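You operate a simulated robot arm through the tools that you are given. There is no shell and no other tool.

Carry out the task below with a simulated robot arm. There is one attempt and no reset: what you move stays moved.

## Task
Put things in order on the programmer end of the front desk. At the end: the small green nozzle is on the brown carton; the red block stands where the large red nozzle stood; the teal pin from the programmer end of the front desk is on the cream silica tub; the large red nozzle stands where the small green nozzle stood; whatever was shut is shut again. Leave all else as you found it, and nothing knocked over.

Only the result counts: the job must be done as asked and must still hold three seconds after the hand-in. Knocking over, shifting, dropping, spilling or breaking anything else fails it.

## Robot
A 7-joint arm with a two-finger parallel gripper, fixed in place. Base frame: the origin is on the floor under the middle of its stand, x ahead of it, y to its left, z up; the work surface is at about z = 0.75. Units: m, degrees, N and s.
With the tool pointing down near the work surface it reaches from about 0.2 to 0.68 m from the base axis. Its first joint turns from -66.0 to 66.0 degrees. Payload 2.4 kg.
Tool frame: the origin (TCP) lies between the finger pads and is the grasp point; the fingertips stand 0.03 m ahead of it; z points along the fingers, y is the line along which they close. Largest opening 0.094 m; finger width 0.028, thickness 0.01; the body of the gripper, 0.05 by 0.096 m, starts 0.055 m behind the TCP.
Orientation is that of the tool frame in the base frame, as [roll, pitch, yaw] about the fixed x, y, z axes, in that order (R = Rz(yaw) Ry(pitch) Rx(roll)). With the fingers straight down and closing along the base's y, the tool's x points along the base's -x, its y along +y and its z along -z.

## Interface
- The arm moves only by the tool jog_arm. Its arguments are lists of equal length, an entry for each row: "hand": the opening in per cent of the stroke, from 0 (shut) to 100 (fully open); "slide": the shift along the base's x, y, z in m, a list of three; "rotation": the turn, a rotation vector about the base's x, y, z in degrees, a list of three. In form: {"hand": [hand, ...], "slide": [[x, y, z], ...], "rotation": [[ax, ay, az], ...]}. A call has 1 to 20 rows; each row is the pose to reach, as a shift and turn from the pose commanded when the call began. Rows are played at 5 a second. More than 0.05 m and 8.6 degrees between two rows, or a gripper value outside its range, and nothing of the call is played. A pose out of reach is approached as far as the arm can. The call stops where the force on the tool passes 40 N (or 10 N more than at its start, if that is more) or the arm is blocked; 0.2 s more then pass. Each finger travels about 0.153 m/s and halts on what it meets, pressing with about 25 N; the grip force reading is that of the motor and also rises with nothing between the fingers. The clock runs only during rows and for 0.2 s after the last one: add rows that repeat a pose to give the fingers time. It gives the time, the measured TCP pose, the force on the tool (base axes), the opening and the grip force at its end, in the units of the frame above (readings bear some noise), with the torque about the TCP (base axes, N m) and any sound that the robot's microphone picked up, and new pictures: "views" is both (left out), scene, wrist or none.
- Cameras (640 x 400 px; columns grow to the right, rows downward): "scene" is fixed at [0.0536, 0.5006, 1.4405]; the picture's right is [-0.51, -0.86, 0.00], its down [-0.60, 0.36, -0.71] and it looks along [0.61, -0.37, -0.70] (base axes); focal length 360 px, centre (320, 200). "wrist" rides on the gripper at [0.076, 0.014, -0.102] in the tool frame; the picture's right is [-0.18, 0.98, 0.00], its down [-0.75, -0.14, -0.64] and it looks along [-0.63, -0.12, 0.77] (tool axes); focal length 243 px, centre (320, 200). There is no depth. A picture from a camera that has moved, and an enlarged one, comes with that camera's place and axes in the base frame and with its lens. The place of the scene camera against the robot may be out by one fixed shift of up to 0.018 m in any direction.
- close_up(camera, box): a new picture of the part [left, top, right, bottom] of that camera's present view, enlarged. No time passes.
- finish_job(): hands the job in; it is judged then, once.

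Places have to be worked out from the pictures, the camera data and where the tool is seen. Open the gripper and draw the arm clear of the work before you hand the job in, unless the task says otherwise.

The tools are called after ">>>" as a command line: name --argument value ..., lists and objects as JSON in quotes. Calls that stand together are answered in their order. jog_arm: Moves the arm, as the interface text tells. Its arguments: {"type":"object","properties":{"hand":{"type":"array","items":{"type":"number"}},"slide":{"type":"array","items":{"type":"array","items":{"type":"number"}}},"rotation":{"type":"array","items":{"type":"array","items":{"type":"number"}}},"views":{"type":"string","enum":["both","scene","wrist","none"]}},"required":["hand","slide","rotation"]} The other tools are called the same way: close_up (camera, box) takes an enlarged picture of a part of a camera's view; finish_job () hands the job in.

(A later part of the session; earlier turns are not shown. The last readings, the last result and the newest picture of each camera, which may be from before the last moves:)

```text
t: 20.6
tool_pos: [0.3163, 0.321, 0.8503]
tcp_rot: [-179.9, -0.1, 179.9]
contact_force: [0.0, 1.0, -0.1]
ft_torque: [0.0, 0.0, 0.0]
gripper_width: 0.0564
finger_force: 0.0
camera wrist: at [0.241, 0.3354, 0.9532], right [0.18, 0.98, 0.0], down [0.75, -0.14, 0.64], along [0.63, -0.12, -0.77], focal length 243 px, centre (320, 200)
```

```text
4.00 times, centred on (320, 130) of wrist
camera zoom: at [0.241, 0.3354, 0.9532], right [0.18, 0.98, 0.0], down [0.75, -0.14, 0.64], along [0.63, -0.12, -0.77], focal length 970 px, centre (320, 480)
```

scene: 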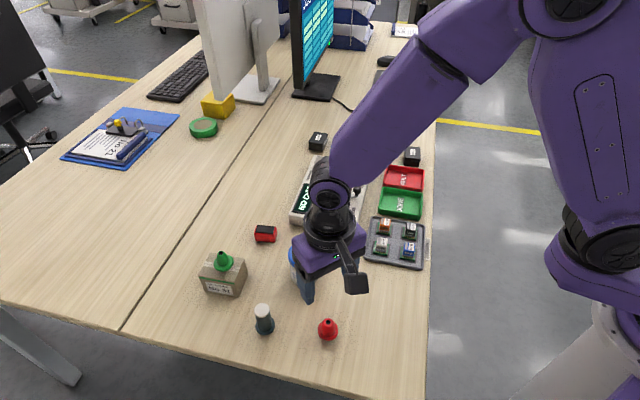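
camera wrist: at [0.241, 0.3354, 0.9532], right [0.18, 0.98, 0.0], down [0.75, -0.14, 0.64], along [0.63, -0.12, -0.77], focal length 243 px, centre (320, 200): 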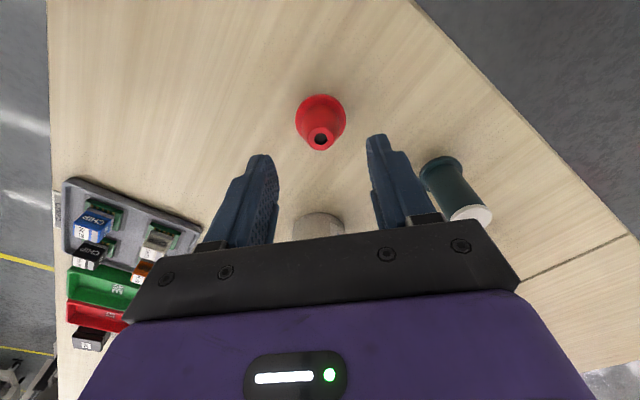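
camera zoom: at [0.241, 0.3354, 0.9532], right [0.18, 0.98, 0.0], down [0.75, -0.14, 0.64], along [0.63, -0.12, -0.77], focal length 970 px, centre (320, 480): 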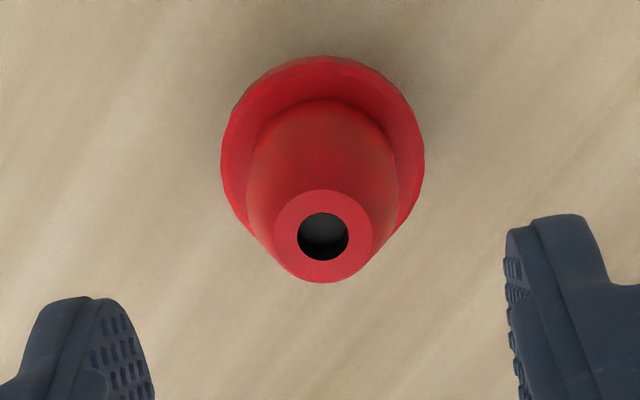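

Aligned within 1 mm, identical to the green nozzle's position in the picture. I descend to TCP 0.7845 and close.

>>> jog_arm --hand '[60, 60, 60, 60, 45, 25, 5, 0, 0, 0]' --slide '[[0, 0, -0.03], [0, 0, -0.05], [0, 0, -0.0655], [0, 0, -0.0655], [0, 0, -0.0655], [0, 0, -0.0655], [0, 0, -0.0655], [0, 0, -0.0655], [0, 0, -0.0655], [0, 0, -0.0655]]' --rotation '[[0, 0, 0], [0, 0, 0], [0, 0, 0], [0, 0, 0], [0, 0, 0], [0, 0, 0], [0, 0, 0], [0, 0, 0], [0, 0, 0], [0, 0, 0]]'

>>> close_up --camera "wrist" --box '[240, 100, 400, 200]'

```text
t: 22.8
tool_pos: [0.3155, 0.3204, 0.7836]
tcp_rot: [180.0, 0.0, -180.0]
contact_force: [0.3, 0.1, 0.1]
ft_torque: [0.01, -0.01, 0.01]
gripper_width: 0.0387
finger_force: 24.3
camera wrist: at [0.2408, 0.3343, 0.8876], right [0.18, 0.98, 0.0], down [0.75, -0.14, 0.64], along [0.63, -0.12, -0.77], focal length 243 px, centre (320, 200)
```

scene: 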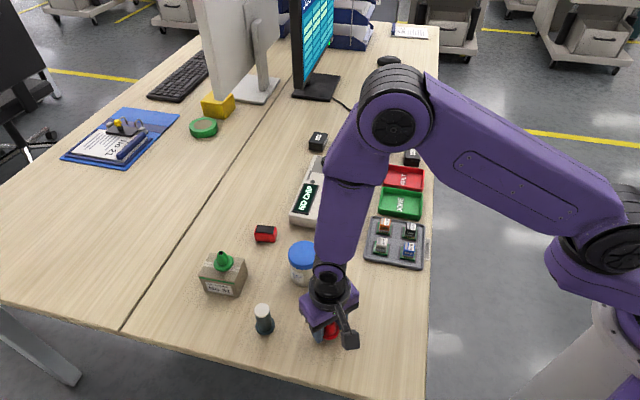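
wrist: 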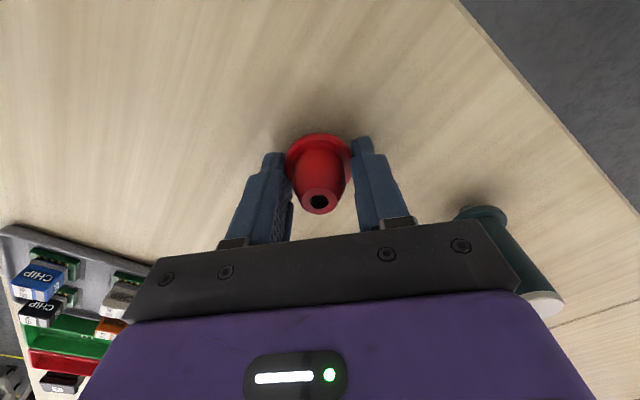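

```text
4.00 times, centred on (320, 150) of wrist
camera zoom: at [0.2408, 0.3343, 0.8876], right [0.18, 0.98, 0.0], down [0.75, -0.14, 0.64], along [0.63, -0.12, -0.77], focal length 970 px, centre (320, 400)
```

zoom: 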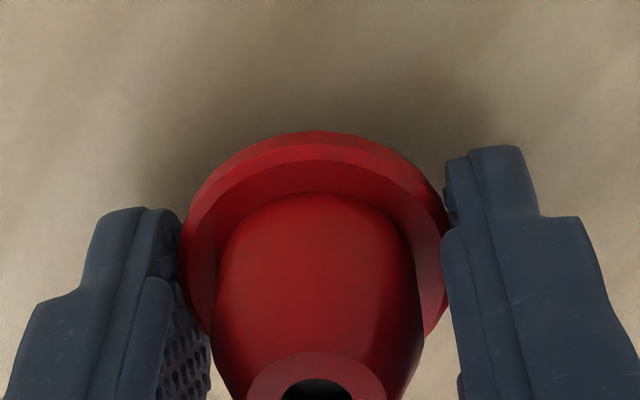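

Gripped at the same 38.7 mm width and same position in the pads as before. I lift and carry it to the green nozzle's old place (commanded offset (+0.0272, -0.1712)), turning -40° to clear the chip tray, stopping at a hover.

>>> jog_arm --hand '[0, 0, 0, 0, 0, 0, 0, 0, 0, 0, 0]' --slide '[[0, 0, 0.01], [0, 0, 0.05], [0, 0, 0.09], [0, 0, 0.13], [0.0045, -0.0285, 0.13], [0.009, -0.057, 0.13], [0.0136, -0.0856, 0.13], [0.0181, -0.1141, 0.13], [0.0226, -0.1427, 0.13], [0.0272, -0.1712, 0.13], [0.0272, -0.1712, 0.13]]' --rotation '[[0, 0, 0], [0, 0, 0], [0, 0, 0], [0, 0, 0], [0, 0, -7], [0, 0, -14], [0, 0, -21], [0, 0, -28], [0, 0, -35], [0, 0, -40], [0, 0, -40]]'

>>> close_up --camera "wrist" --box '[220, 80, 420, 205]'

```text
t: 25.2
tool_pos: [0.3446, 0.1486, 0.9151]
tcp_rot: [-180.0, 0.0, 140.0]
contact_force: [0.0, -0.1, -0.4]
ft_torque: [0.0, 0.0, -0.01]
gripper_width: 0.0386
finger_force: 25.4
camera wrist: at [0.296, 0.2092, 1.0175], right [0.77, 0.63, 0.0], down [0.49, -0.59, 0.64], along [0.41, -0.5, -0.77], focal length 243 px, centre (320, 200)
```

scene: 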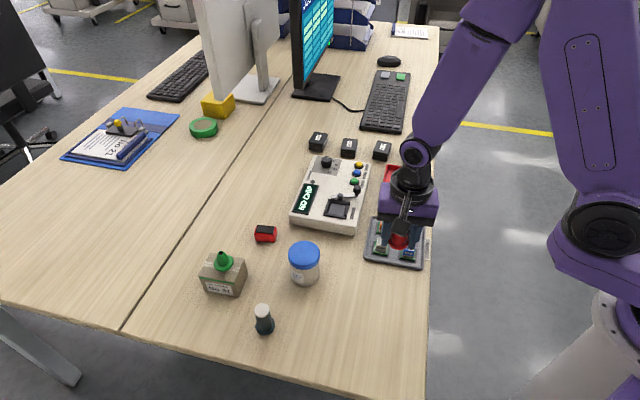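
wrist: 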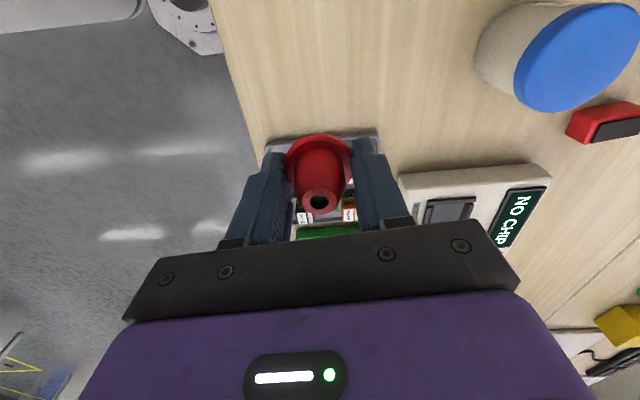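

```text
3.20 times, centred on (320, 142) of wrist
camera zoom: at [0.296, 0.2092, 1.0175], right [0.77, 0.63, 0.0], down [0.49, -0.59, 0.64], along [0.41, -0.5, -0.77], focal length 776 px, centre (320, 384)
```

zoom: 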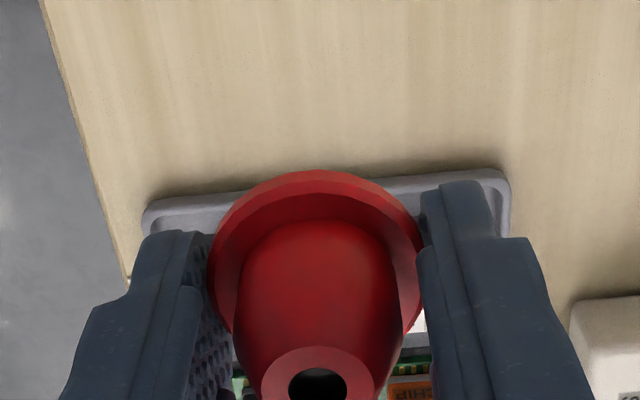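

The tool is at the recorded place (0.345, 0.149). I lower to about 2 mm above the surface, then step to contact.

>>> jog_arm --hand '[0, 0, 0, 0, 0]' --slide '[[0, 0, -0.04], [0, 0, -0.08], [0, 0, -0.115], [0, 0, -0.1275], [0, 0, -0.1275]]' --rotation '[[0, 0, 0], [0, 0, 0], [0, 0, 0], [0, 0, 0], [0, 0, 0]]' --views "none"

>>> jog_arm --hand '[0, 0]' --slide '[[0, 0, -0.002], [0, 0, -0.002]]' --rotation '[[0, 0, 0], [0, 0, 0]]' --views "none"

```text
t: 26.4
tool_pos: [0.3449, 0.1505, 0.787]
tcp_rot: [180.0, 0.0, 140.0]
contact_force: [-0.6, -0.1, -0.5]
ft_torque: [0.03, -0.01, -0.03]
gripper_width: 0.0389
finger_force: 25.4
```

```text
t: 27.0
tool_pos: [0.3438, 0.15, 0.7851]
tcp_rot: [-180.0, 0.0, 140.0]
contact_force: [0.0, -0.9, -0.6]
ft_torque: [-0.01, 0.01, -0.05]
gripper_width: 0.039
finger_force: 25.3
```

Still no contact force at TCP 0.785; I step down another millimetre and look.

>>> jog_arm --hand '[0, 0]' --slide '[[0, 0, -0.001], [0, 0, -0.001]]' --rotation '[[0, 0, 0], [0, 0, 0]]' --views "none"

>>> close_up --camera "wrist" --box '[240, 100, 400, 200]'

>>> close_up --camera "scene" --box '[340, 210, 440, 310]'

```text
t: 27.6
tool_pos: [0.3447, 0.1485, 0.7857]
tcp_rot: [180.0, 0.0, 140.0]
contact_force: [-2.1, -0.8, 14.9]
ft_torque: [-0.02, 0.04, 0.01]
gripper_width: 0.0389
finger_force: 25.3
```

```text
4.00 times, centred on (320, 150) of wrist
camera zoom: at [0.2957, 0.2096, 0.8873], right [0.77, 0.63, 0.0], down [0.49, -0.59, 0.64], along [0.41, -0.5, -0.77], focal length 970 px, centre (320, 400)
```

zoom: 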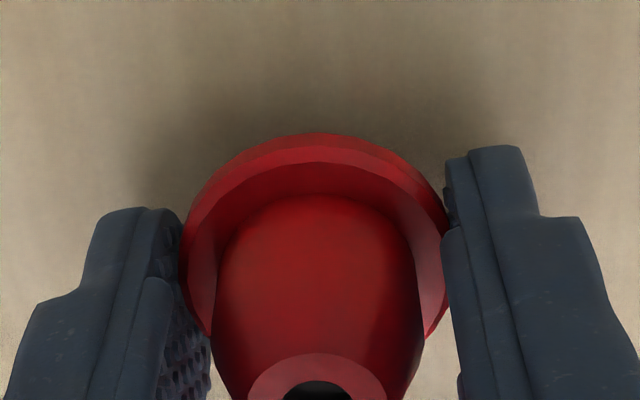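

```text
4.00 times, centred on (390, 260) of scene
camera zoom: at [0.0534, 0.5005, 1.4406], right [-0.51, -0.86, 0.0], down [-0.6, 0.36, -0.71], along [0.61, -0.37, -0.7], focal length 1442 px, centre (40, -40)
```

zoom: 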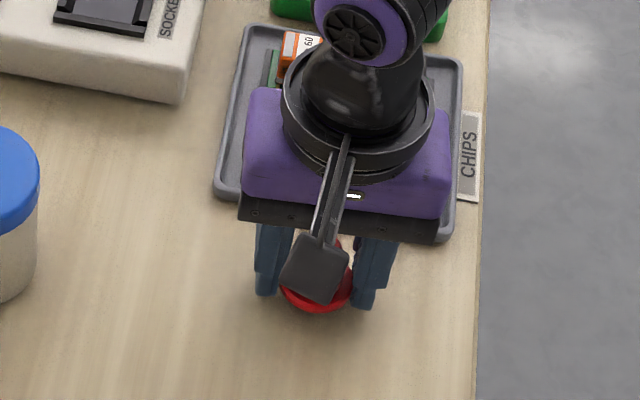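

Contact at 15 N, and the red flange sits exactly where the green one was in the scene picture. I relieve the load, open gradually, and rise.

>>> jog_arm --hand '[0, 0, 44, 48, 54, 60, 60, 60, 60, 60]' --slide '[[0, 0, 0.0008], [0, 0, 0.0008], [0, 0, 0.0008], [0, 0, 0.0008], [0, 0, 0.0008], [0, 0, 0.0008], [0, 0, 0.0008], [0, 0, 0.03], [0, 0, 0.07], [0, 0, 0.115]]' --rotation '[[0, 0, 0], [0, 0, 0], [0, 0, 0], [0, 0, 0], [0, 0, 0], [0, 0, 0], [0, 0, 0], [0, 0, 0], [0, 0, 0], [0, 0, 0]]'

>>> close_up --camera "wrist" --box '[220, 60, 420, 185]'

>>> close_up --camera "scene" --box '[340, 210, 440, 310]'

```text
t: 29.8
tool_pos: [0.3452, 0.1473, 0.8995]
tcp_rot: [-179.8, 0.0, 140.0]
contact_force: [0.4, -0.1, -0.2]
ft_torque: [0.03, 0.01, -0.03]
gripper_width: 0.0562
finger_force: 0.1
camera wrist: at [0.2965, 0.2081, 1.0021], right [0.77, 0.63, 0.0], down [0.49, -0.59, 0.64], along [0.41, -0.5, -0.77], focal length 243 px, centre (320, 200)
```

scene: 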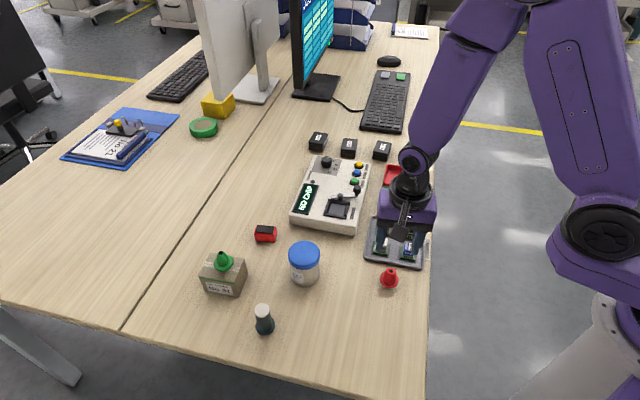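
wrist: 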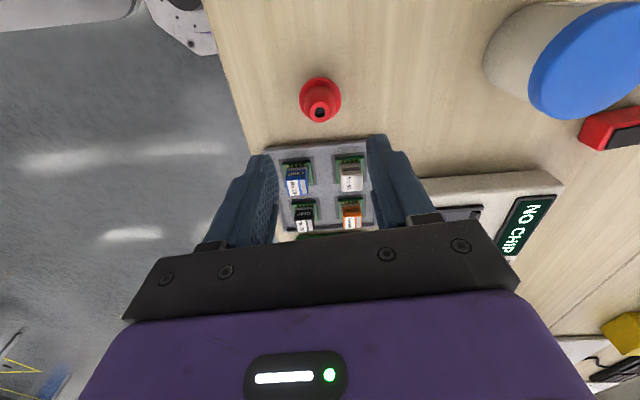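

```text
3.20 times, centred on (320, 122) of wrist
camera zoom: at [0.2965, 0.2081, 1.0021], right [0.77, 0.63, 0.0], down [0.49, -0.59, 0.64], along [0.41, -0.5, -0.77], focal length 776 px, centre (320, 448)
```

zoom: 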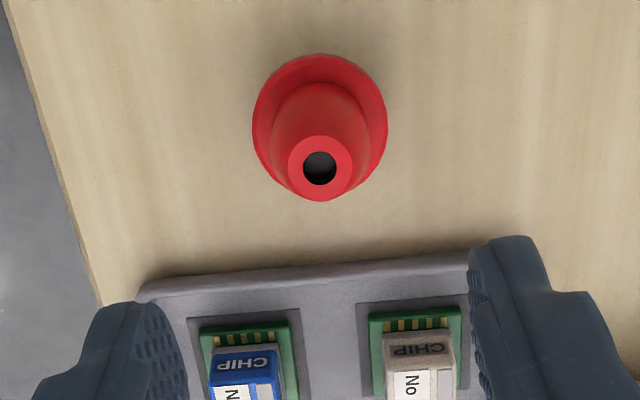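

```text
4.00 times, centred on (390, 260) of scene
camera zoom: at [0.0536, 0.5006, 1.4405], right [-0.51, -0.86, 0.0], down [-0.6, 0.36, -0.71], along [0.61, -0.37, -0.7], focal length 1442 px, centre (40, -40)
```

zoom: 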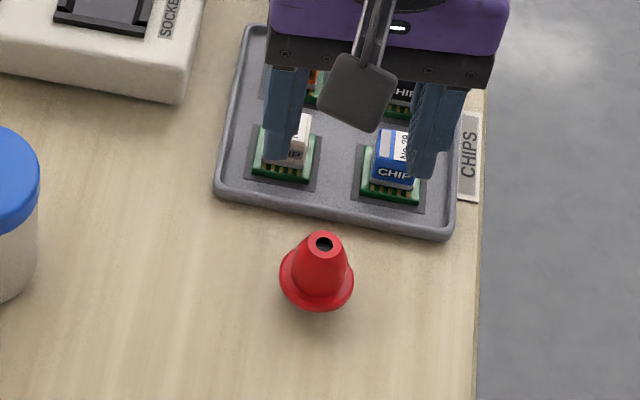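

The red nozzle stands where the green one was (within about 2–3 mm in the scene picture). Next I go to the red block, turning +100° so the fingers close across its short side, and hover at about (0.596, 0.322, 0.93).

>>> jog_arm --hand '[60, 60, 60, 60, 60, 60, 60, 60, 60, 60, 60, 60, 60, 60, 60]' --slide '[[0.0, 0.0, 0.04], [0.0194, 0.0133, 0.05], [0.0387, 0.0266, 0.05], [0.058, 0.04, 0.05], [0.0774, 0.0532, 0.05], [0.0967, 0.0665, 0.05], [0.116, 0.08, 0.05], [0.1354, 0.0932, 0.05], [0.1548, 0.1065, 0.05], [0.1741, 0.12, 0.05], [0.1935, 0.133, 0.05], [0.2128, 0.1464, 0.05], [0.2322, 0.16, 0.045], [0.2515, 0.173, 0.035], [0.2515, 0.173, 0.03]]' --rotation '[[0, 0, 4], [0, 0, 11.5], [0, 0, 19], [0, 0, 26.5], [0, 0, 34], [0, 0, 41.5], [0, 0, 49], [0, 0, 56.5], [0, 0, 64], [0, 0, 71.5], [0, 0, 79], [0, 0, 86.5], [0, 0, 94], [0, 0, 100], [0, 0, 100]]'

>>> close_up --camera "wrist" --box '[220, 60, 420, 185]'

>>> close_up --camera "scene" --box '[230, 120, 390, 260]'

```text
t: 33.0
tool_pos: [0.5963, 0.3232, 0.928]
tcp_rot: [179.9, -0.1, -119.9]
contact_force: [-0.1, -0.2, -0.2]
ft_torque: [-0.05, -0.02, 0.0]
gripper_width: 0.0567
finger_force: 0.0
camera wrist: at [0.5468, 0.2641, 1.0311], right [-0.76, 0.65, 0.0], down [0.5, 0.58, 0.64], along [0.42, 0.49, -0.77], focal length 243 px, centre (320, 200)
```

scene: 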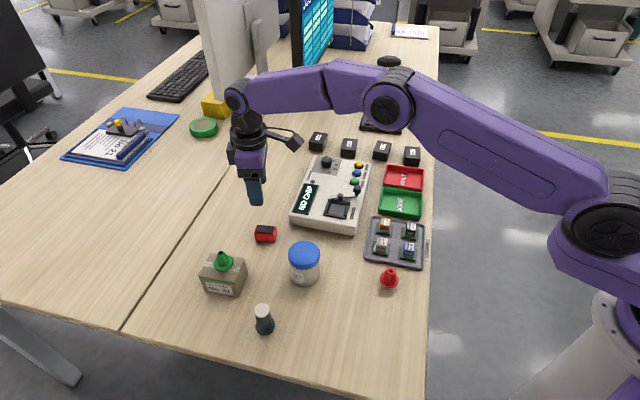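
wrist: 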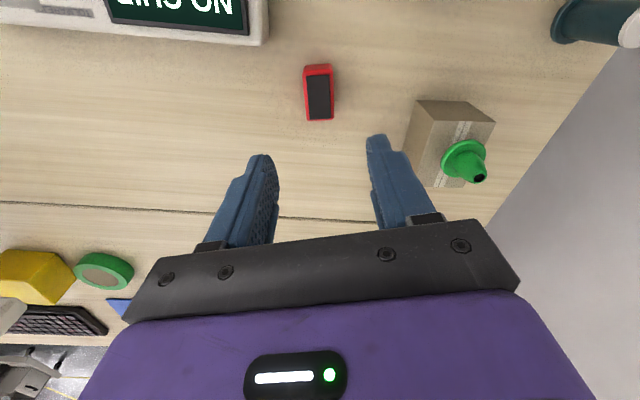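

```text
3.20 times, centred on (320, 122) of wrist
camera zoom: at [0.5468, 0.2641, 1.0311], right [-0.76, 0.65, 0.0], down [0.5, 0.58, 0.64], along [0.42, 0.49, -0.77], focal length 776 px, centre (320, 448)
```

zoom: 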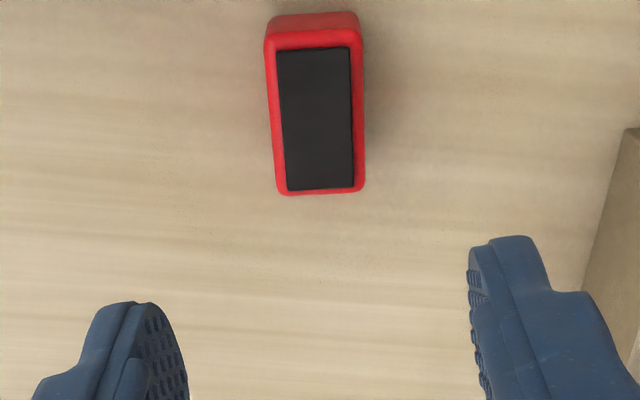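

```text
2.86 times, centred on (310, 190) of scene
camera zoom: at [0.0536, 0.5006, 1.4405], right [-0.51, -0.86, 0.0], down [-0.6, 0.36, -0.71], along [0.61, -0.37, -0.7], focal length 1030 px, centre (349, 229)
```

zoom: 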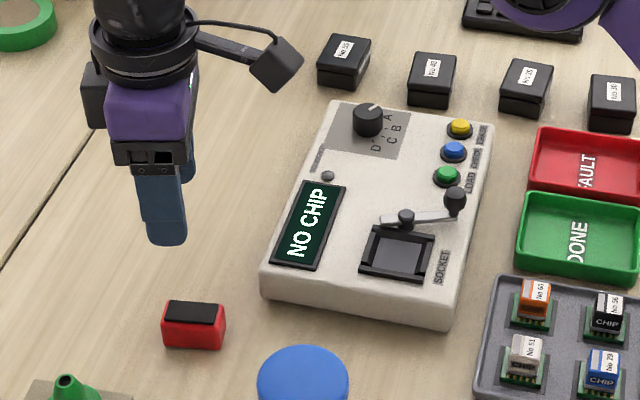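

The block lies within 1 mm of the tool axis, with its long side turned about 7° from the tool. I rotate -7° and descend to 0.85 for a check.

>>> jog_arm --hand '[55, 55, 55, 55]' --slide '[[0.0003, -0.0005, -0.03], [0.0003, -0.0005, -0.06], [0.0003, -0.0005, -0.078], [0.0003, -0.0005, -0.078]]' --rotation '[[0, 0, -4], [0, 0, -7], [0, 0, -7], [0, 0, -7]]'

>>> close_up --camera "wrist" --box '[240, 80, 400, 180]'

>>> close_up --camera "scene" --box '[220, 140, 360, 260]'

```text
t: 34.0
tool_pos: [0.5958, 0.3215, 0.8508]
tcp_rot: [180.0, 0.1, -127.0]
contact_force: [0.2, 0.2, 0.2]
ft_torque: [-0.03, -0.01, 0.01]
gripper_width: 0.0519
finger_force: 0.1
camera wrist: at [0.5394, 0.2706, 0.9535], right [-0.67, 0.74, 0.0], down [0.57, 0.52, 0.64], along [0.47, 0.43, -0.77], focal length 243 px, centre (320, 200)
```

scene: 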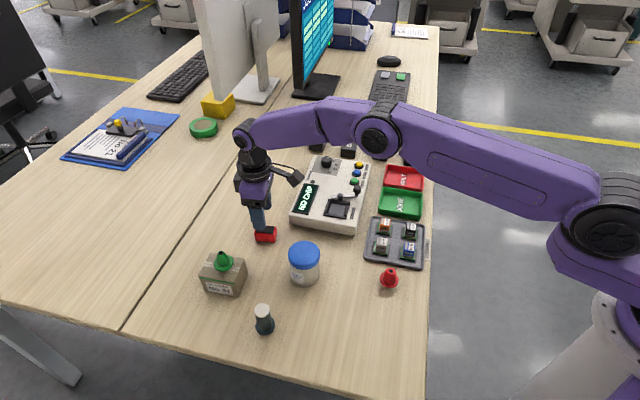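
wrist: 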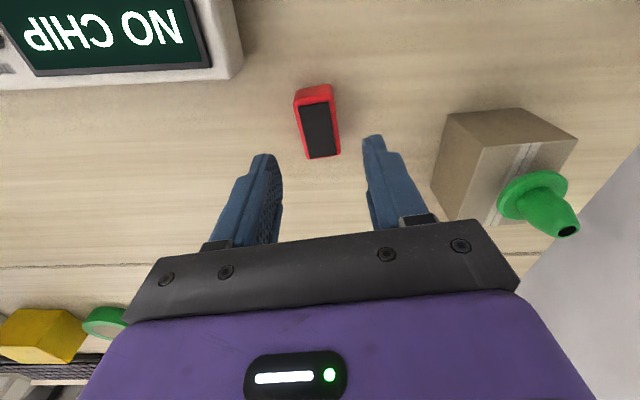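

```text
4.00 times, centred on (320, 130) of wrist
camera zoom: at [0.5394, 0.2706, 0.9535], right [-0.67, 0.74, 0.0], down [0.57, 0.52, 0.64], along [0.47, 0.43, -0.77], focal length 970 px, centre (320, 480)
```

zoom: 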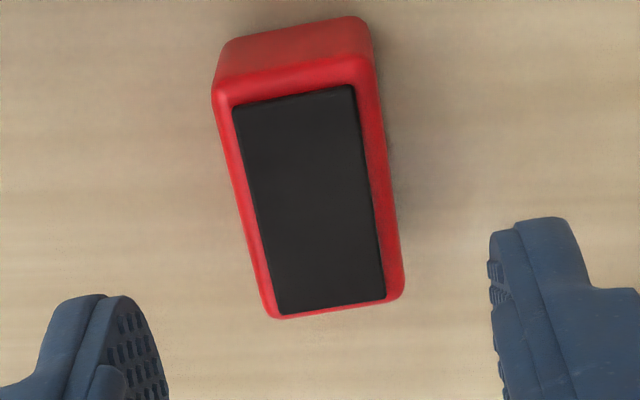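

```text
3.33 times, centred on (290, 200) of scene
camera zoom: at [0.0536, 0.5006, 1.4405], right [-0.51, -0.86, 0.0], down [-0.6, 0.36, -0.71], along [0.61, -0.37, -0.7], focal length 1202 px, centre (420, 200)
```

zoom: 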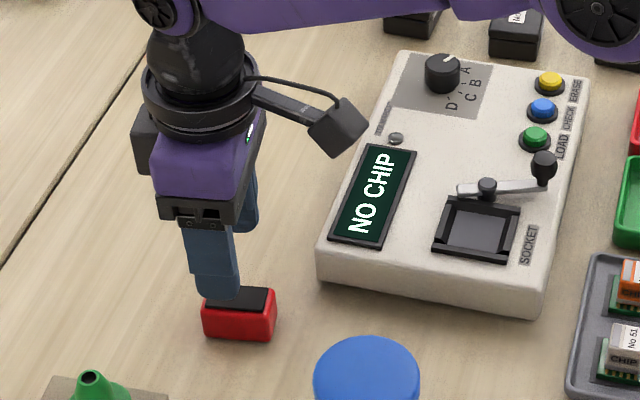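

The tool is now aligned with the block within about a degree and 1 mm. I descend to TCP 0.785 (tips about 5 mm above the desk) and close on it.

>>> jog_arm --hand '[55, 55, 55, 55, 40, 25, 10, 0, 0, 0]' --slide '[[0.0008, -0.0008, -0.03], [0.0008, -0.0008, -0.05], [0.0008, -0.0008, -0.0655], [0.0008, -0.0008, -0.0655], [0.0008, -0.0008, -0.0655], [0.0008, -0.0008, -0.0655], [0.0008, -0.0008, -0.0655], [0.0008, -0.0008, -0.0655], [0.0008, -0.0008, -0.0655], [0.0008, -0.0008, -0.0655]]' --rotation '[[0, 0, 0], [0, 0, 0], [0, 0, 0], [0, 0, 0], [0, 0, 0], [0, 0, 0], [0, 0, 0], [0, 0, 0], [0, 0, 0], [0, 0, 0]]'

>>> close_up --camera "wrist" --box '[240, 100, 400, 200]'

>>> close_up --camera "scene" --box '[220, 140, 360, 260]'

```text
t: 36.2
tool_pos: [0.5968, 0.3224, 0.7872]
tcp_rot: [-180.0, 0.2, -126.9]
contact_force: [0.4, 1.1, 16.7]
ft_torque: [0.14, 0.26, 0.01]
gripper_width: 0.0293
finger_force: 25.0
camera wrist: at [0.5401, 0.2694, 0.8898], right [-0.67, 0.74, 0.0], down [0.56, 0.52, 0.65], along [0.48, 0.43, -0.76], focal length 243 px, centre (320, 200)
```

scene: 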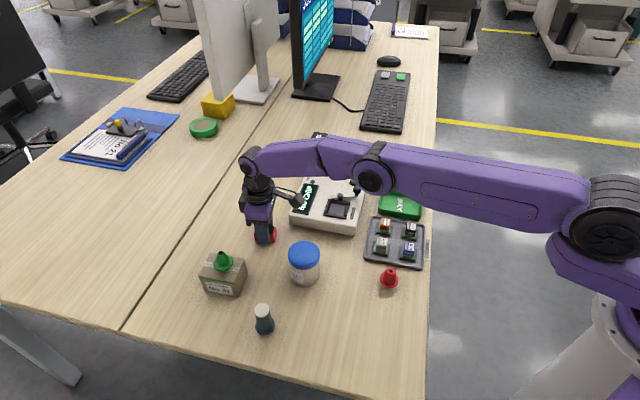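
wrist: 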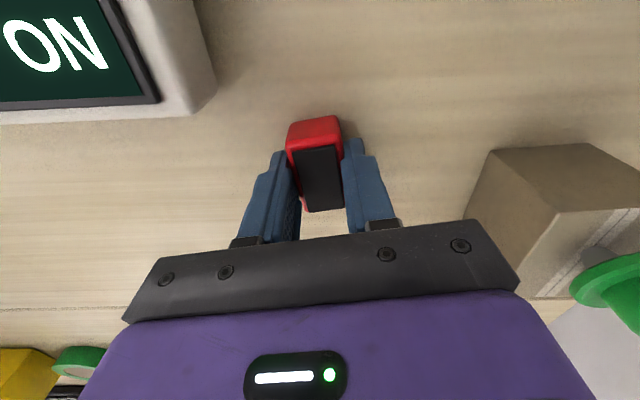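

```text
4.00 times, centred on (320, 150) of wrist
camera zoom: at [0.5401, 0.2694, 0.8898], right [-0.67, 0.74, 0.0], down [0.56, 0.52, 0.65], along [0.48, 0.43, -0.76], focal length 970 px, centre (320, 400)
```

zoom: 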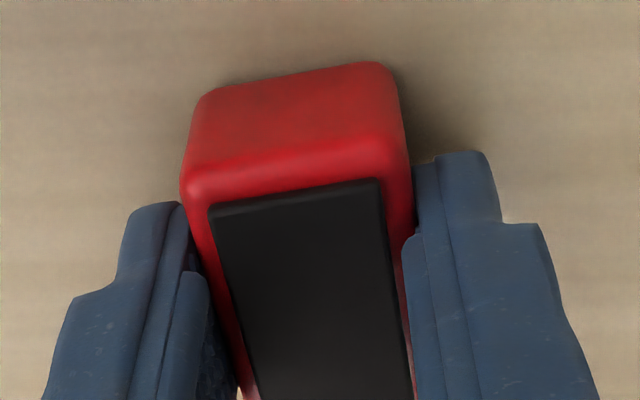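

```text
3.33 times, centred on (290, 200) of scene
camera zoom: at [0.0533, 0.5005, 1.4406], right [-0.51, -0.86, 0.0], down [-0.6, 0.36, -0.71], along [0.61, -0.37, -0.7], focal length 1202 px, centre (420, 200)
```

zoom: 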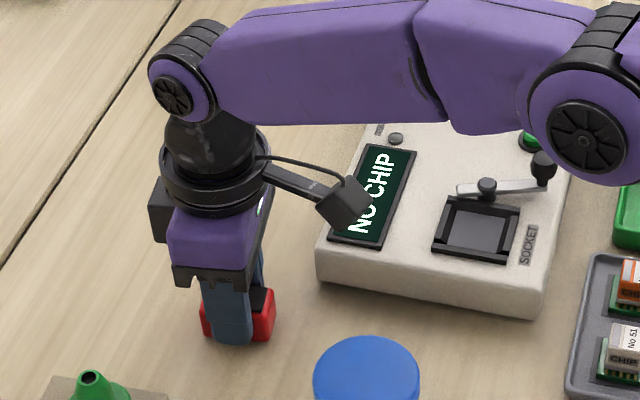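

Grip width is 29.3 mm on the block, but 16.7 N upward shows the tool pressing down slightly (probably still settling when it closed). I lift slowly, which removes that load, and check the block stays level in the grip.

>>> jog_arm --hand '[0, 0, 0, 0]' --slide '[[0, 0, 0.001], [0, 0, 0.003], [0, 0, 0.008], [0, 0, 0.015]]' --rotation '[[0, 0, 0], [0, 0, 0], [0, 0, 0], [0, 0, 0]]'

>>> close_up --camera "wrist" --box '[240, 100, 400, 200]'

>>> close_up --camera "scene" --box '[220, 180, 310, 260]'

```text
t: 37.2
tool_pos: [0.5972, 0.3203, 0.8001]
tcp_rot: [179.9, -0.1, -127.1]
contact_force: [0.0, 0.0, -0.7]
ft_torque: [-0.04, 0.02, 0.04]
gripper_width: 0.029
finger_force: 25.1
camera wrist: at [0.5398, 0.2685, 0.9032], right [-0.67, 0.74, 0.0], down [0.57, 0.52, 0.64], along [0.47, 0.43, -0.77], focal length 243 px, centre (320, 200)
```

scene: 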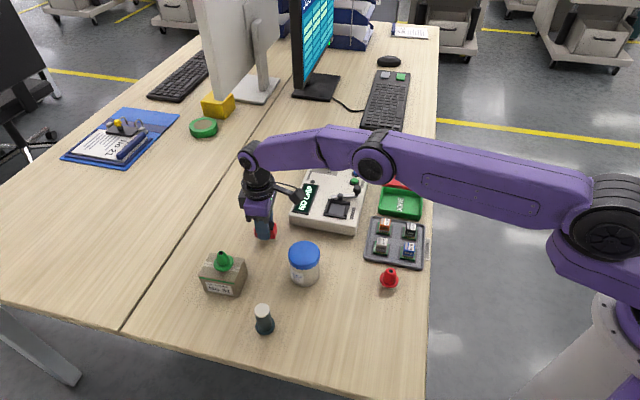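
wrist: 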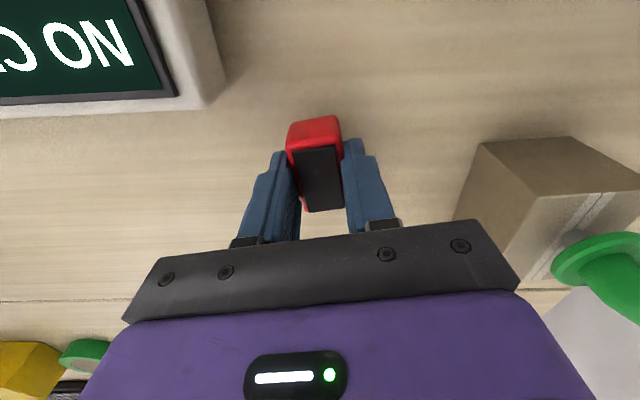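

```text
4.00 times, centred on (320, 150) of wrist
camera zoom: at [0.5398, 0.2685, 0.9032], right [-0.67, 0.74, 0.0], down [0.57, 0.52, 0.64], along [0.47, 0.43, -0.77], focal length 970 px, centre (320, 400)
```

zoom: 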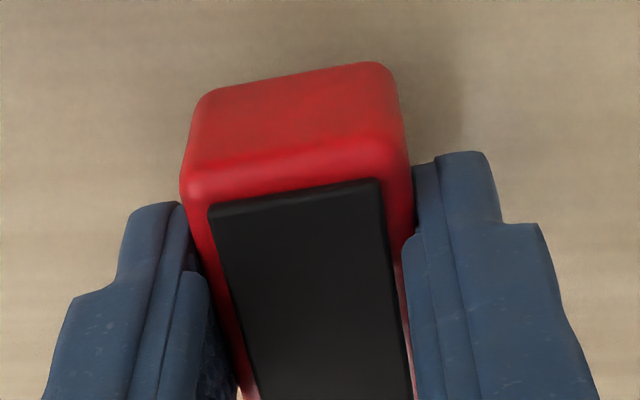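

```text
5.00 times, centred on (265, 220) of scene
camera zoom: at [0.0536, 0.5006, 1.4405], right [-0.51, -0.86, 0.0], down [-0.6, 0.36, -0.71], along [0.61, -0.37, -0.7], focal length 1802 px, centre (595, 100)
```

zoom: 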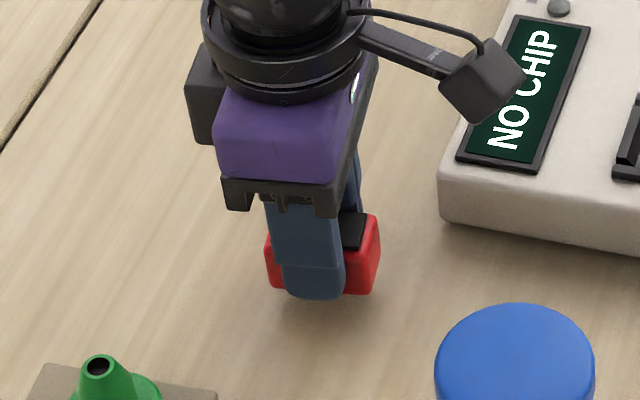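

The block hangs level in the grip with no residual force. I lift to about 0.95 and carry it over the tub to the red nozzle's old place, stopping at a hover near (0.316, 0.319).

>>> jog_arm --hand '[0, 0, 0, 0, 0, 0, 0, 0, 0, 0, 0, 0, 0]' --slide '[[0, 0, 0.035], [0, 0, 0.075], [0, 0, 0.115], [0, 0, 0.15], [-0.035, 0, 0.15], [-0.075, -0.0005, 0.15], [-0.115, -0.001, 0.15], [-0.155, -0.001, 0.15], [-0.195, -0.0015, 0.15], [-0.235, -0.002, 0.15], [-0.265, -0.002, 0.145], [-0.2806, -0.0021, 0.14], [-0.2806, -0.0021, 0.14]]' --rotation '[[0, 0, 0], [0, 0, 0], [0, 0, 0], [0, 0, 0], [0, 0, 0], [0, 0, 0], [0, 0, 0], [0, 0, 0], [0, 0, 0], [0, 0, 0], [0, 0, 0], [0, 0, 0], [0, 0, 0]]'

>>> close_up --camera "wrist" --box '[220, 80, 420, 205]'

```text
t: 40.0
tool_pos: [0.3156, 0.3192, 0.9401]
tcp_rot: [-180.0, -0.1, -127.1]
contact_force: [-0.5, -0.2, -0.6]
ft_torque: [-0.02, 0.03, -0.01]
gripper_width: 0.0291
finger_force: 25.2
camera wrist: at [0.2575, 0.2678, 1.0427], right [-0.67, 0.74, 0.0], down [0.57, 0.52, 0.64], along [0.47, 0.43, -0.77], focal length 243 px, centre (320, 200)
```

scene: 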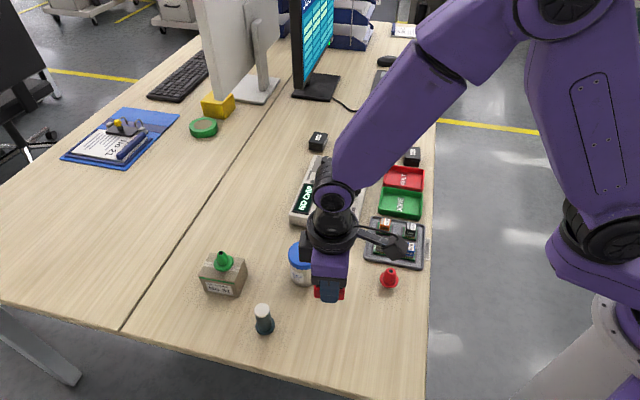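
wrist: 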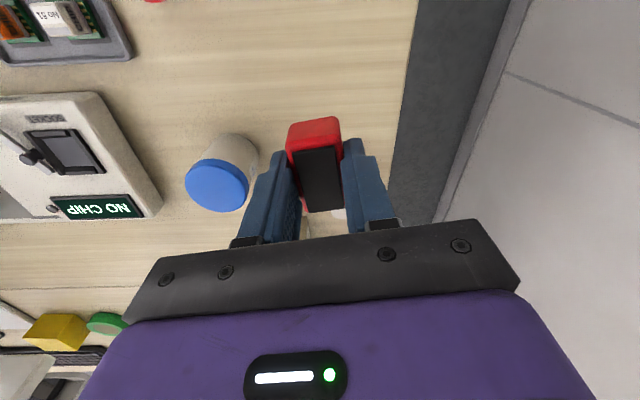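

```text
3.20 times, centred on (320, 142) of wrist
camera zoom: at [0.2575, 0.2678, 1.0427], right [-0.67, 0.74, 0.0], down [0.57, 0.52, 0.64], along [0.47, 0.43, -0.77], focal length 776 px, centre (320, 384)
```

zoom: 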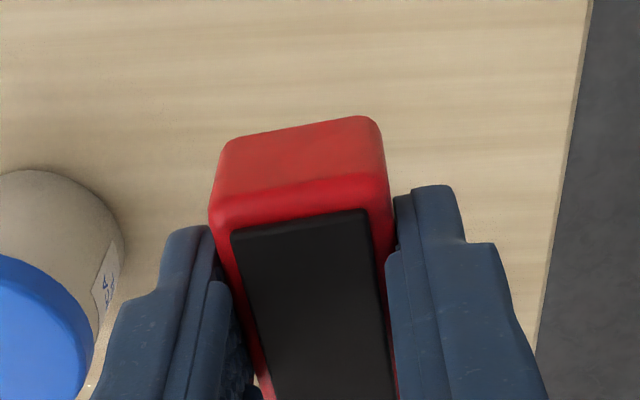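

The tool is about 1 mm short in x of the target; I correct and descend to about 3 mm above the expected contact height.

>>> jog_arm --hand '[0, 0, 0, 0, 0, 0]' --slide '[[0.001, -0.0003, -0.04], [0.001, -0.0003, -0.08], [0.001, -0.0003, -0.12], [0.001, -0.0003, -0.14], [0.001, -0.0003, -0.149], [0.001, -0.0003, -0.149]]' --rotation '[[0, 0, 0], [0, 0, 0], [0, 0, 0], [0, 0, 0], [0, 0, 0], [0, 0, 0]]' --views "none"

>>> jog_arm --hand '[0, 0]' --slide '[[0, 0, -0.0015], [0, 0, -0.0015]]' --rotation '[[0, 0, 0], [0, 0, 0]]' --views "none"

```text
t: 41.4
tool_pos: [0.3186, 0.3178, 0.7924]
tcp_rot: [-180.0, 0.0, -127.0]
contact_force: [0.1, -0.8, 0.1]
ft_torque: [0.01, 0.03, 0.0]
gripper_width: 0.0293
finger_force: 24.9
```

```text
t: 42.0
tool_pos: [0.3176, 0.3178, 0.7905]
tcp_rot: [-180.0, 0.0, -127.0]
contact_force: [1.3, 0.1, 0.9]
ft_torque: [0.0, 0.0, 0.0]
gripper_width: 0.0293
finger_force: 24.6
```

No contact yet at 0.790; I continue stepping down.

>>> jog_arm --hand '[0, 0]' --slide '[[0, 0, -0.0015], [0, 0, -0.0015]]' --rotation '[[0, 0, 0], [0, 0, 0]]' --views "none"

>>> close_up --camera "scene" --box '[280, 270, 380, 370]'

```text
t: 42.6
tool_pos: [0.3171, 0.3181, 0.7895]
tcp_rot: [-180.0, 0.0, -127.0]
contact_force: [-0.1, -0.1, -0.1]
ft_torque: [0.02, -0.01, 0.02]
gripper_width: 0.0288
finger_force: 25.0
```

```text
4.00 times, centred on (330, 320) of scene
camera zoom: at [0.0536, 0.5006, 1.4405], right [-0.51, -0.86, 0.0], down [-0.6, 0.36, -0.71], along [0.61, -0.37, -0.7], focal length 1442 px, centre (280, -280)
```

zoom: 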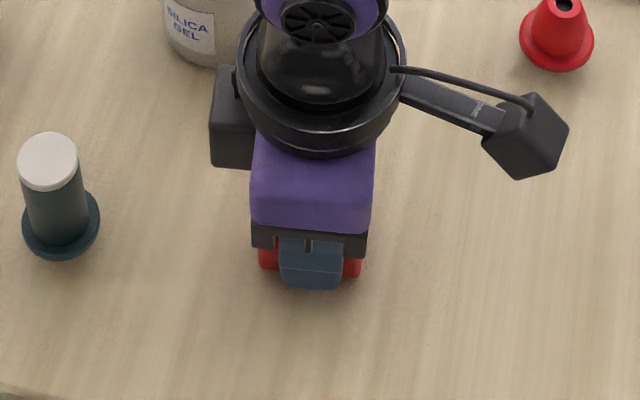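

Still free; I keep stepping down 1.5 mm.

>>> jog_arm --hand '[0, 0]' --slide '[[0, 0, -0.0015], [0, 0, -0.0015]]' --rotation '[[0, 0, 0], [0, 0, 0]]' --views "none"

```text
t: 43.2
tool_pos: [0.3178, 0.3186, 0.7882]
tcp_rot: [180.0, 0.0, -127.1]
contact_force: [-1.7, -1.2, 10.8]
ft_torque: [0.08, 0.0, 0.01]
gripper_width: 0.0292
finger_force: 25.1
```

Contact at 10.8 N. Before releasing I look at where the block stands relative to the red nozzle's original spot (scene pixel about (328, 332)).

>>> close_up --camera "scene" --box '[300, 300, 360, 360]'

>>> close_up --camera "wrist" --box '[240, 90, 400, 215]'

```text
6.67 times, centred on (330, 330) of scene
camera zoom: at [0.0534, 0.5005, 1.4406], right [-0.51, -0.86, 0.0], down [-0.6, 0.36, -0.71], along [0.61, -0.37, -0.7], focal length 2403 px, centre (253, -667)
```

zoom: 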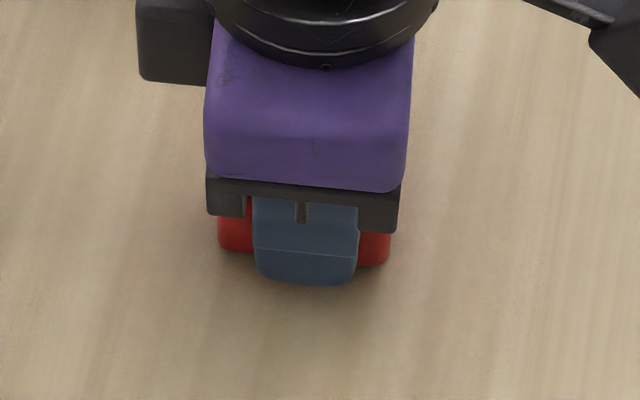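

```text
3.20 times, centred on (320, 152) of wrist
camera zoom: at [0.2603, 0.266, 0.8903], right [-0.67, 0.74, 0.0], down [0.57, 0.52, 0.64], along [0.47, 0.43, -0.77], focal length 776 px, centre (320, 352)
```

zoom: 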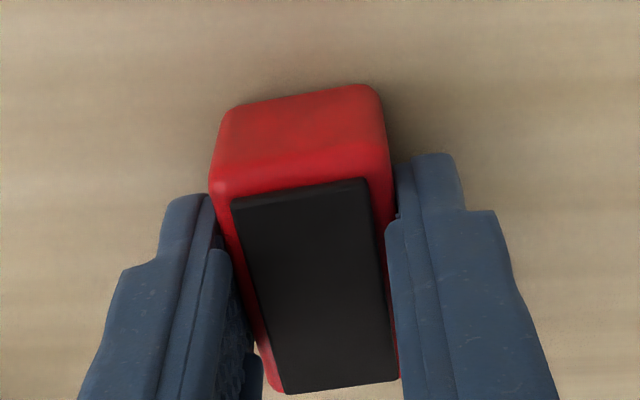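

The block's footprint centre works out at the same scene pixel as the nozzle's former base (within about 1 mm). I relieve the load, open gradually and rise.

>>> jog_arm --hand '[0, 0, 34, 38, 44, 52, 52, 52, 52, 52]' --slide '[[0, 0, 0.0008], [0, 0, 0.0008], [0, 0, 0.0008], [0, 0, 0.0008], [0, 0, 0.0008], [0, 0, 0.0008], [0, 0, 0.0008], [0, 0, 0.03], [0, 0, 0.075], [0, 0, 0.12]]' --rotation '[[0, 0, 0], [0, 0, 0], [0, 0, 0], [0, 0, 0], [0, 0, 0], [0, 0, 0], [0, 0, 0], [0, 0, 0], [0, 0, 0], [0, 0, 0]]'

>>> close_up --camera "wrist" --box '[220, 60, 420, 185]'

>>> close_up --camera "scene" --box '[280, 270, 380, 370]'

```text
t: 45.4
tool_pos: [0.3149, 0.3189, 0.9072]
tcp_rot: [180.0, -0.1, -127.0]
contact_force: [0.5, -0.1, 0.8]
ft_torque: [-0.02, -0.04, 0.01]
gripper_width: 0.0487
finger_force: 0.1
camera wrist: at [0.2589, 0.2668, 1.0103], right [-0.67, 0.74, 0.0], down [0.57, 0.52, 0.64], along [0.47, 0.43, -0.77], focal length 243 px, centre (320, 200)
```

scene: 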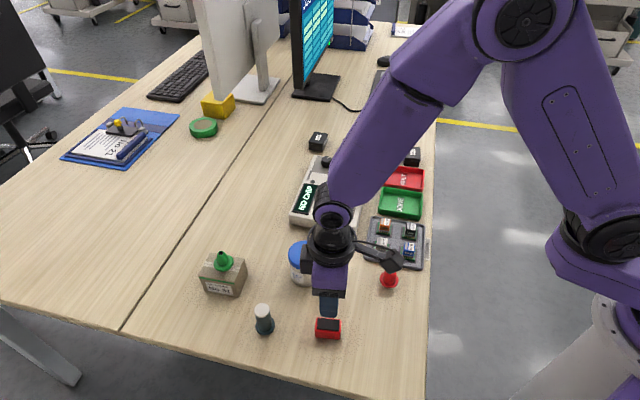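
wrist: 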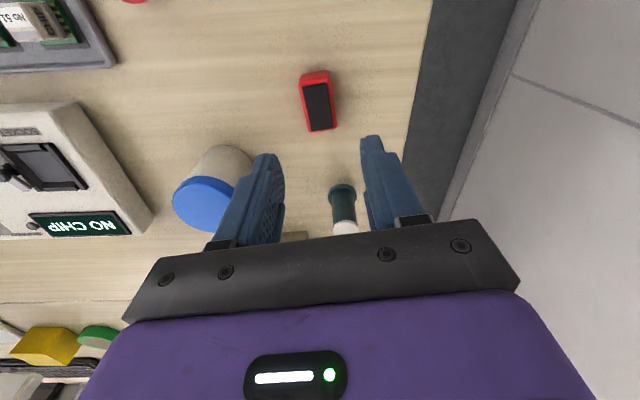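

```text
3.20 times, centred on (320, 122) of wrist
camera zoom: at [0.2589, 0.2668, 1.0103], right [-0.67, 0.74, 0.0], down [0.57, 0.52, 0.64], along [0.47, 0.43, -0.77], focal length 776 px, centre (320, 448)
```

zoom: 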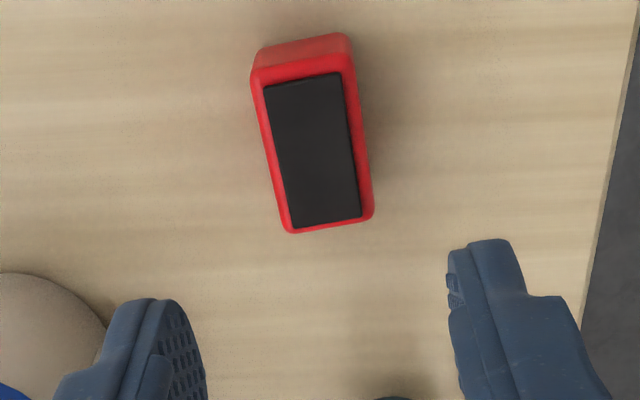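

```text
4.00 times, centred on (330, 320) of scene
camera zoom: at [0.0536, 0.5006, 1.4405], right [-0.51, -0.86, 0.0], down [-0.6, 0.36, -0.71], along [0.61, -0.37, -0.7], focal length 1442 px, centre (280, -280)
```

zoom: 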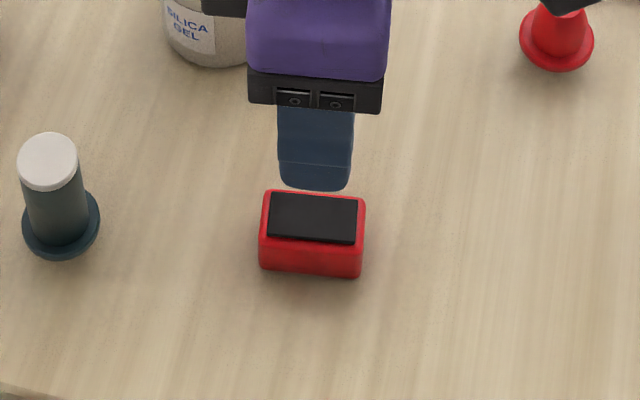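

The block stands upright in the right place. Now I hover over the teal pin, estimated at about (0.388, 0.423), keeping this hand angle.

>>> jog_arm --hand '[60, 65, 70, 70, 70, 70]' --slide '[[0, 0, 0.04], [0.02, 0.028, 0.045], [0.04, 0.056, 0.045], [0.06, 0.084, 0.045], [0.0725, 0.1038, 0.045], [0.0725, 0.1038, 0.045]]' --rotation '[[0, 0, 0], [0, 0, 0], [0, 0, 0], [0, 0, 0], [0, 0, 0], [0, 0, 0]]'

>>> close_up --camera "wrist" --box '[220, 60, 420, 185]'

>>> close_up --camera "scene" --box '[180, 230, 360, 360]'

```text
t: 46.8
tool_pos: [0.392, 0.422, 0.9537]
tcp_rot: [180.0, 0.0, -127.0]
contact_force: [0.0, -1.0, 0.0]
ft_torque: [0.02, 0.04, -0.03]
gripper_width: 0.0659
finger_force: 0.1
camera wrist: at [0.3341, 0.3702, 1.056], right [-0.67, 0.74, 0.0], down [0.57, 0.52, 0.64], along [0.47, 0.43, -0.77], focal length 243 px, centre (320, 200)
```

scene: 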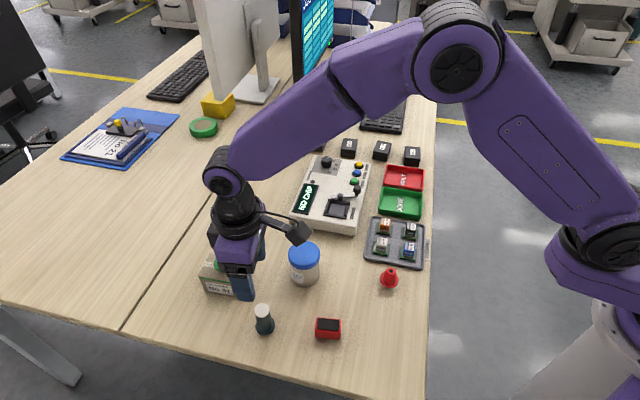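
wrist: 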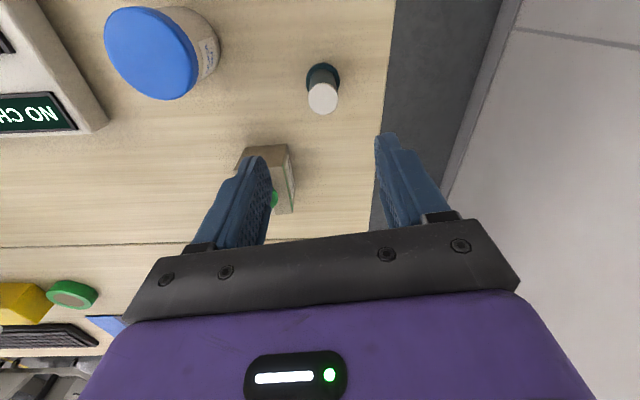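

```text
3.20 times, centred on (320, 122) of wrist
camera zoom: at [0.3341, 0.3702, 1.056], right [-0.67, 0.74, 0.0], down [0.57, 0.52, 0.64], along [0.47, 0.43, -0.77], focal length 776 px, centre (320, 448)
```

zoom: 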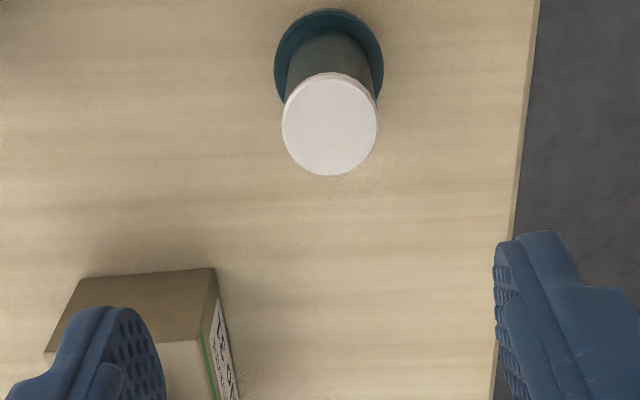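

```text
3.08 times, centred on (270, 295) of scene
camera zoom: at [0.0536, 0.5006, 1.4405], right [-0.51, -0.86, 0.0], down [-0.6, 0.36, -0.71], along [0.61, -0.37, -0.7], focal length 1109 px, centre (474, -92)
```

zoom: 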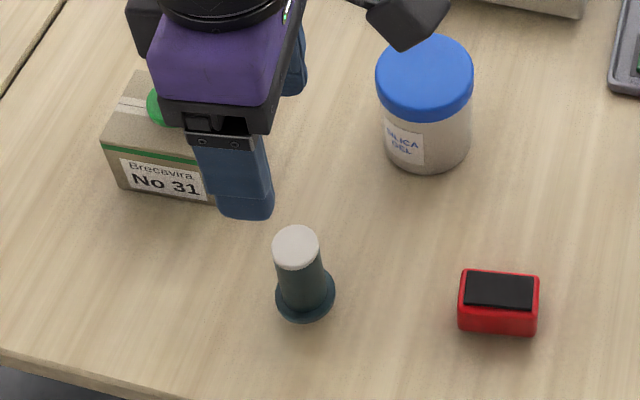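

The pin is about 4 mm from the tool axis, i.e. at (0.387, 0.4225), with its cap near z = 0.81. I correct and descend to 0.88 (tips still above the cap) for a check.

>>> jog_arm --hand '[60, 55, 55, 55]' --slide '[[-0.0043, 0.0003, -0.03], [-0.0043, 0.0003, -0.06], [-0.0043, 0.0003, -0.073], [-0.0043, 0.0003, -0.073]]' --rotation '[[0, 0, 0], [0, 0, 0], [0, 0, 0], [0, 0, 0]]' --views "wrist"

>>> close_up --camera "wrist" --box '[240, 70, 400, 170]'

```text
t: 47.8
tool_pos: [0.387, 0.4222, 0.8798]
tcp_rot: [180.0, 0.0, -126.9]
contact_force: [-0.9, -0.4, 0.3]
ft_torque: [-0.01, 0.0, 0.02]
gripper_width: 0.0516
finger_force: 0.0
camera wrist: at [0.3294, 0.3701, 0.9817], right [-0.67, 0.74, 0.0], down [0.57, 0.52, 0.64], along [0.47, 0.43, -0.77], focal length 243 px, centre (320, 200)
```

wrist: 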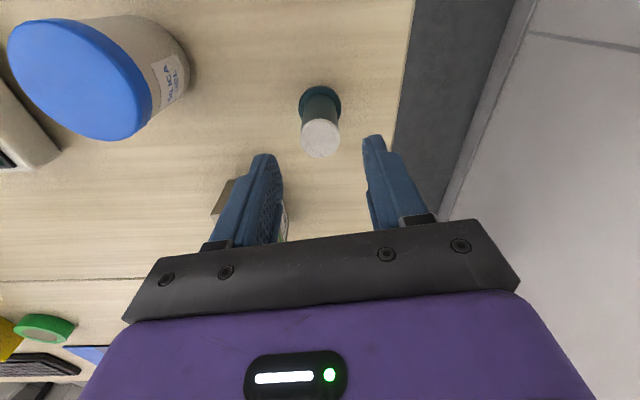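

```text
4.00 times, centred on (320, 120) of wrist
camera zoom: at [0.3294, 0.3701, 0.9817], right [-0.67, 0.74, 0.0], down [0.57, 0.52, 0.64], along [0.47, 0.43, -0.77], focal length 970 px, centre (320, 520)
```

zoom: 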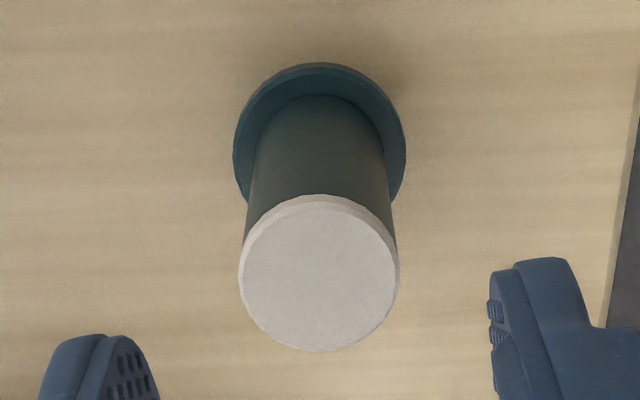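

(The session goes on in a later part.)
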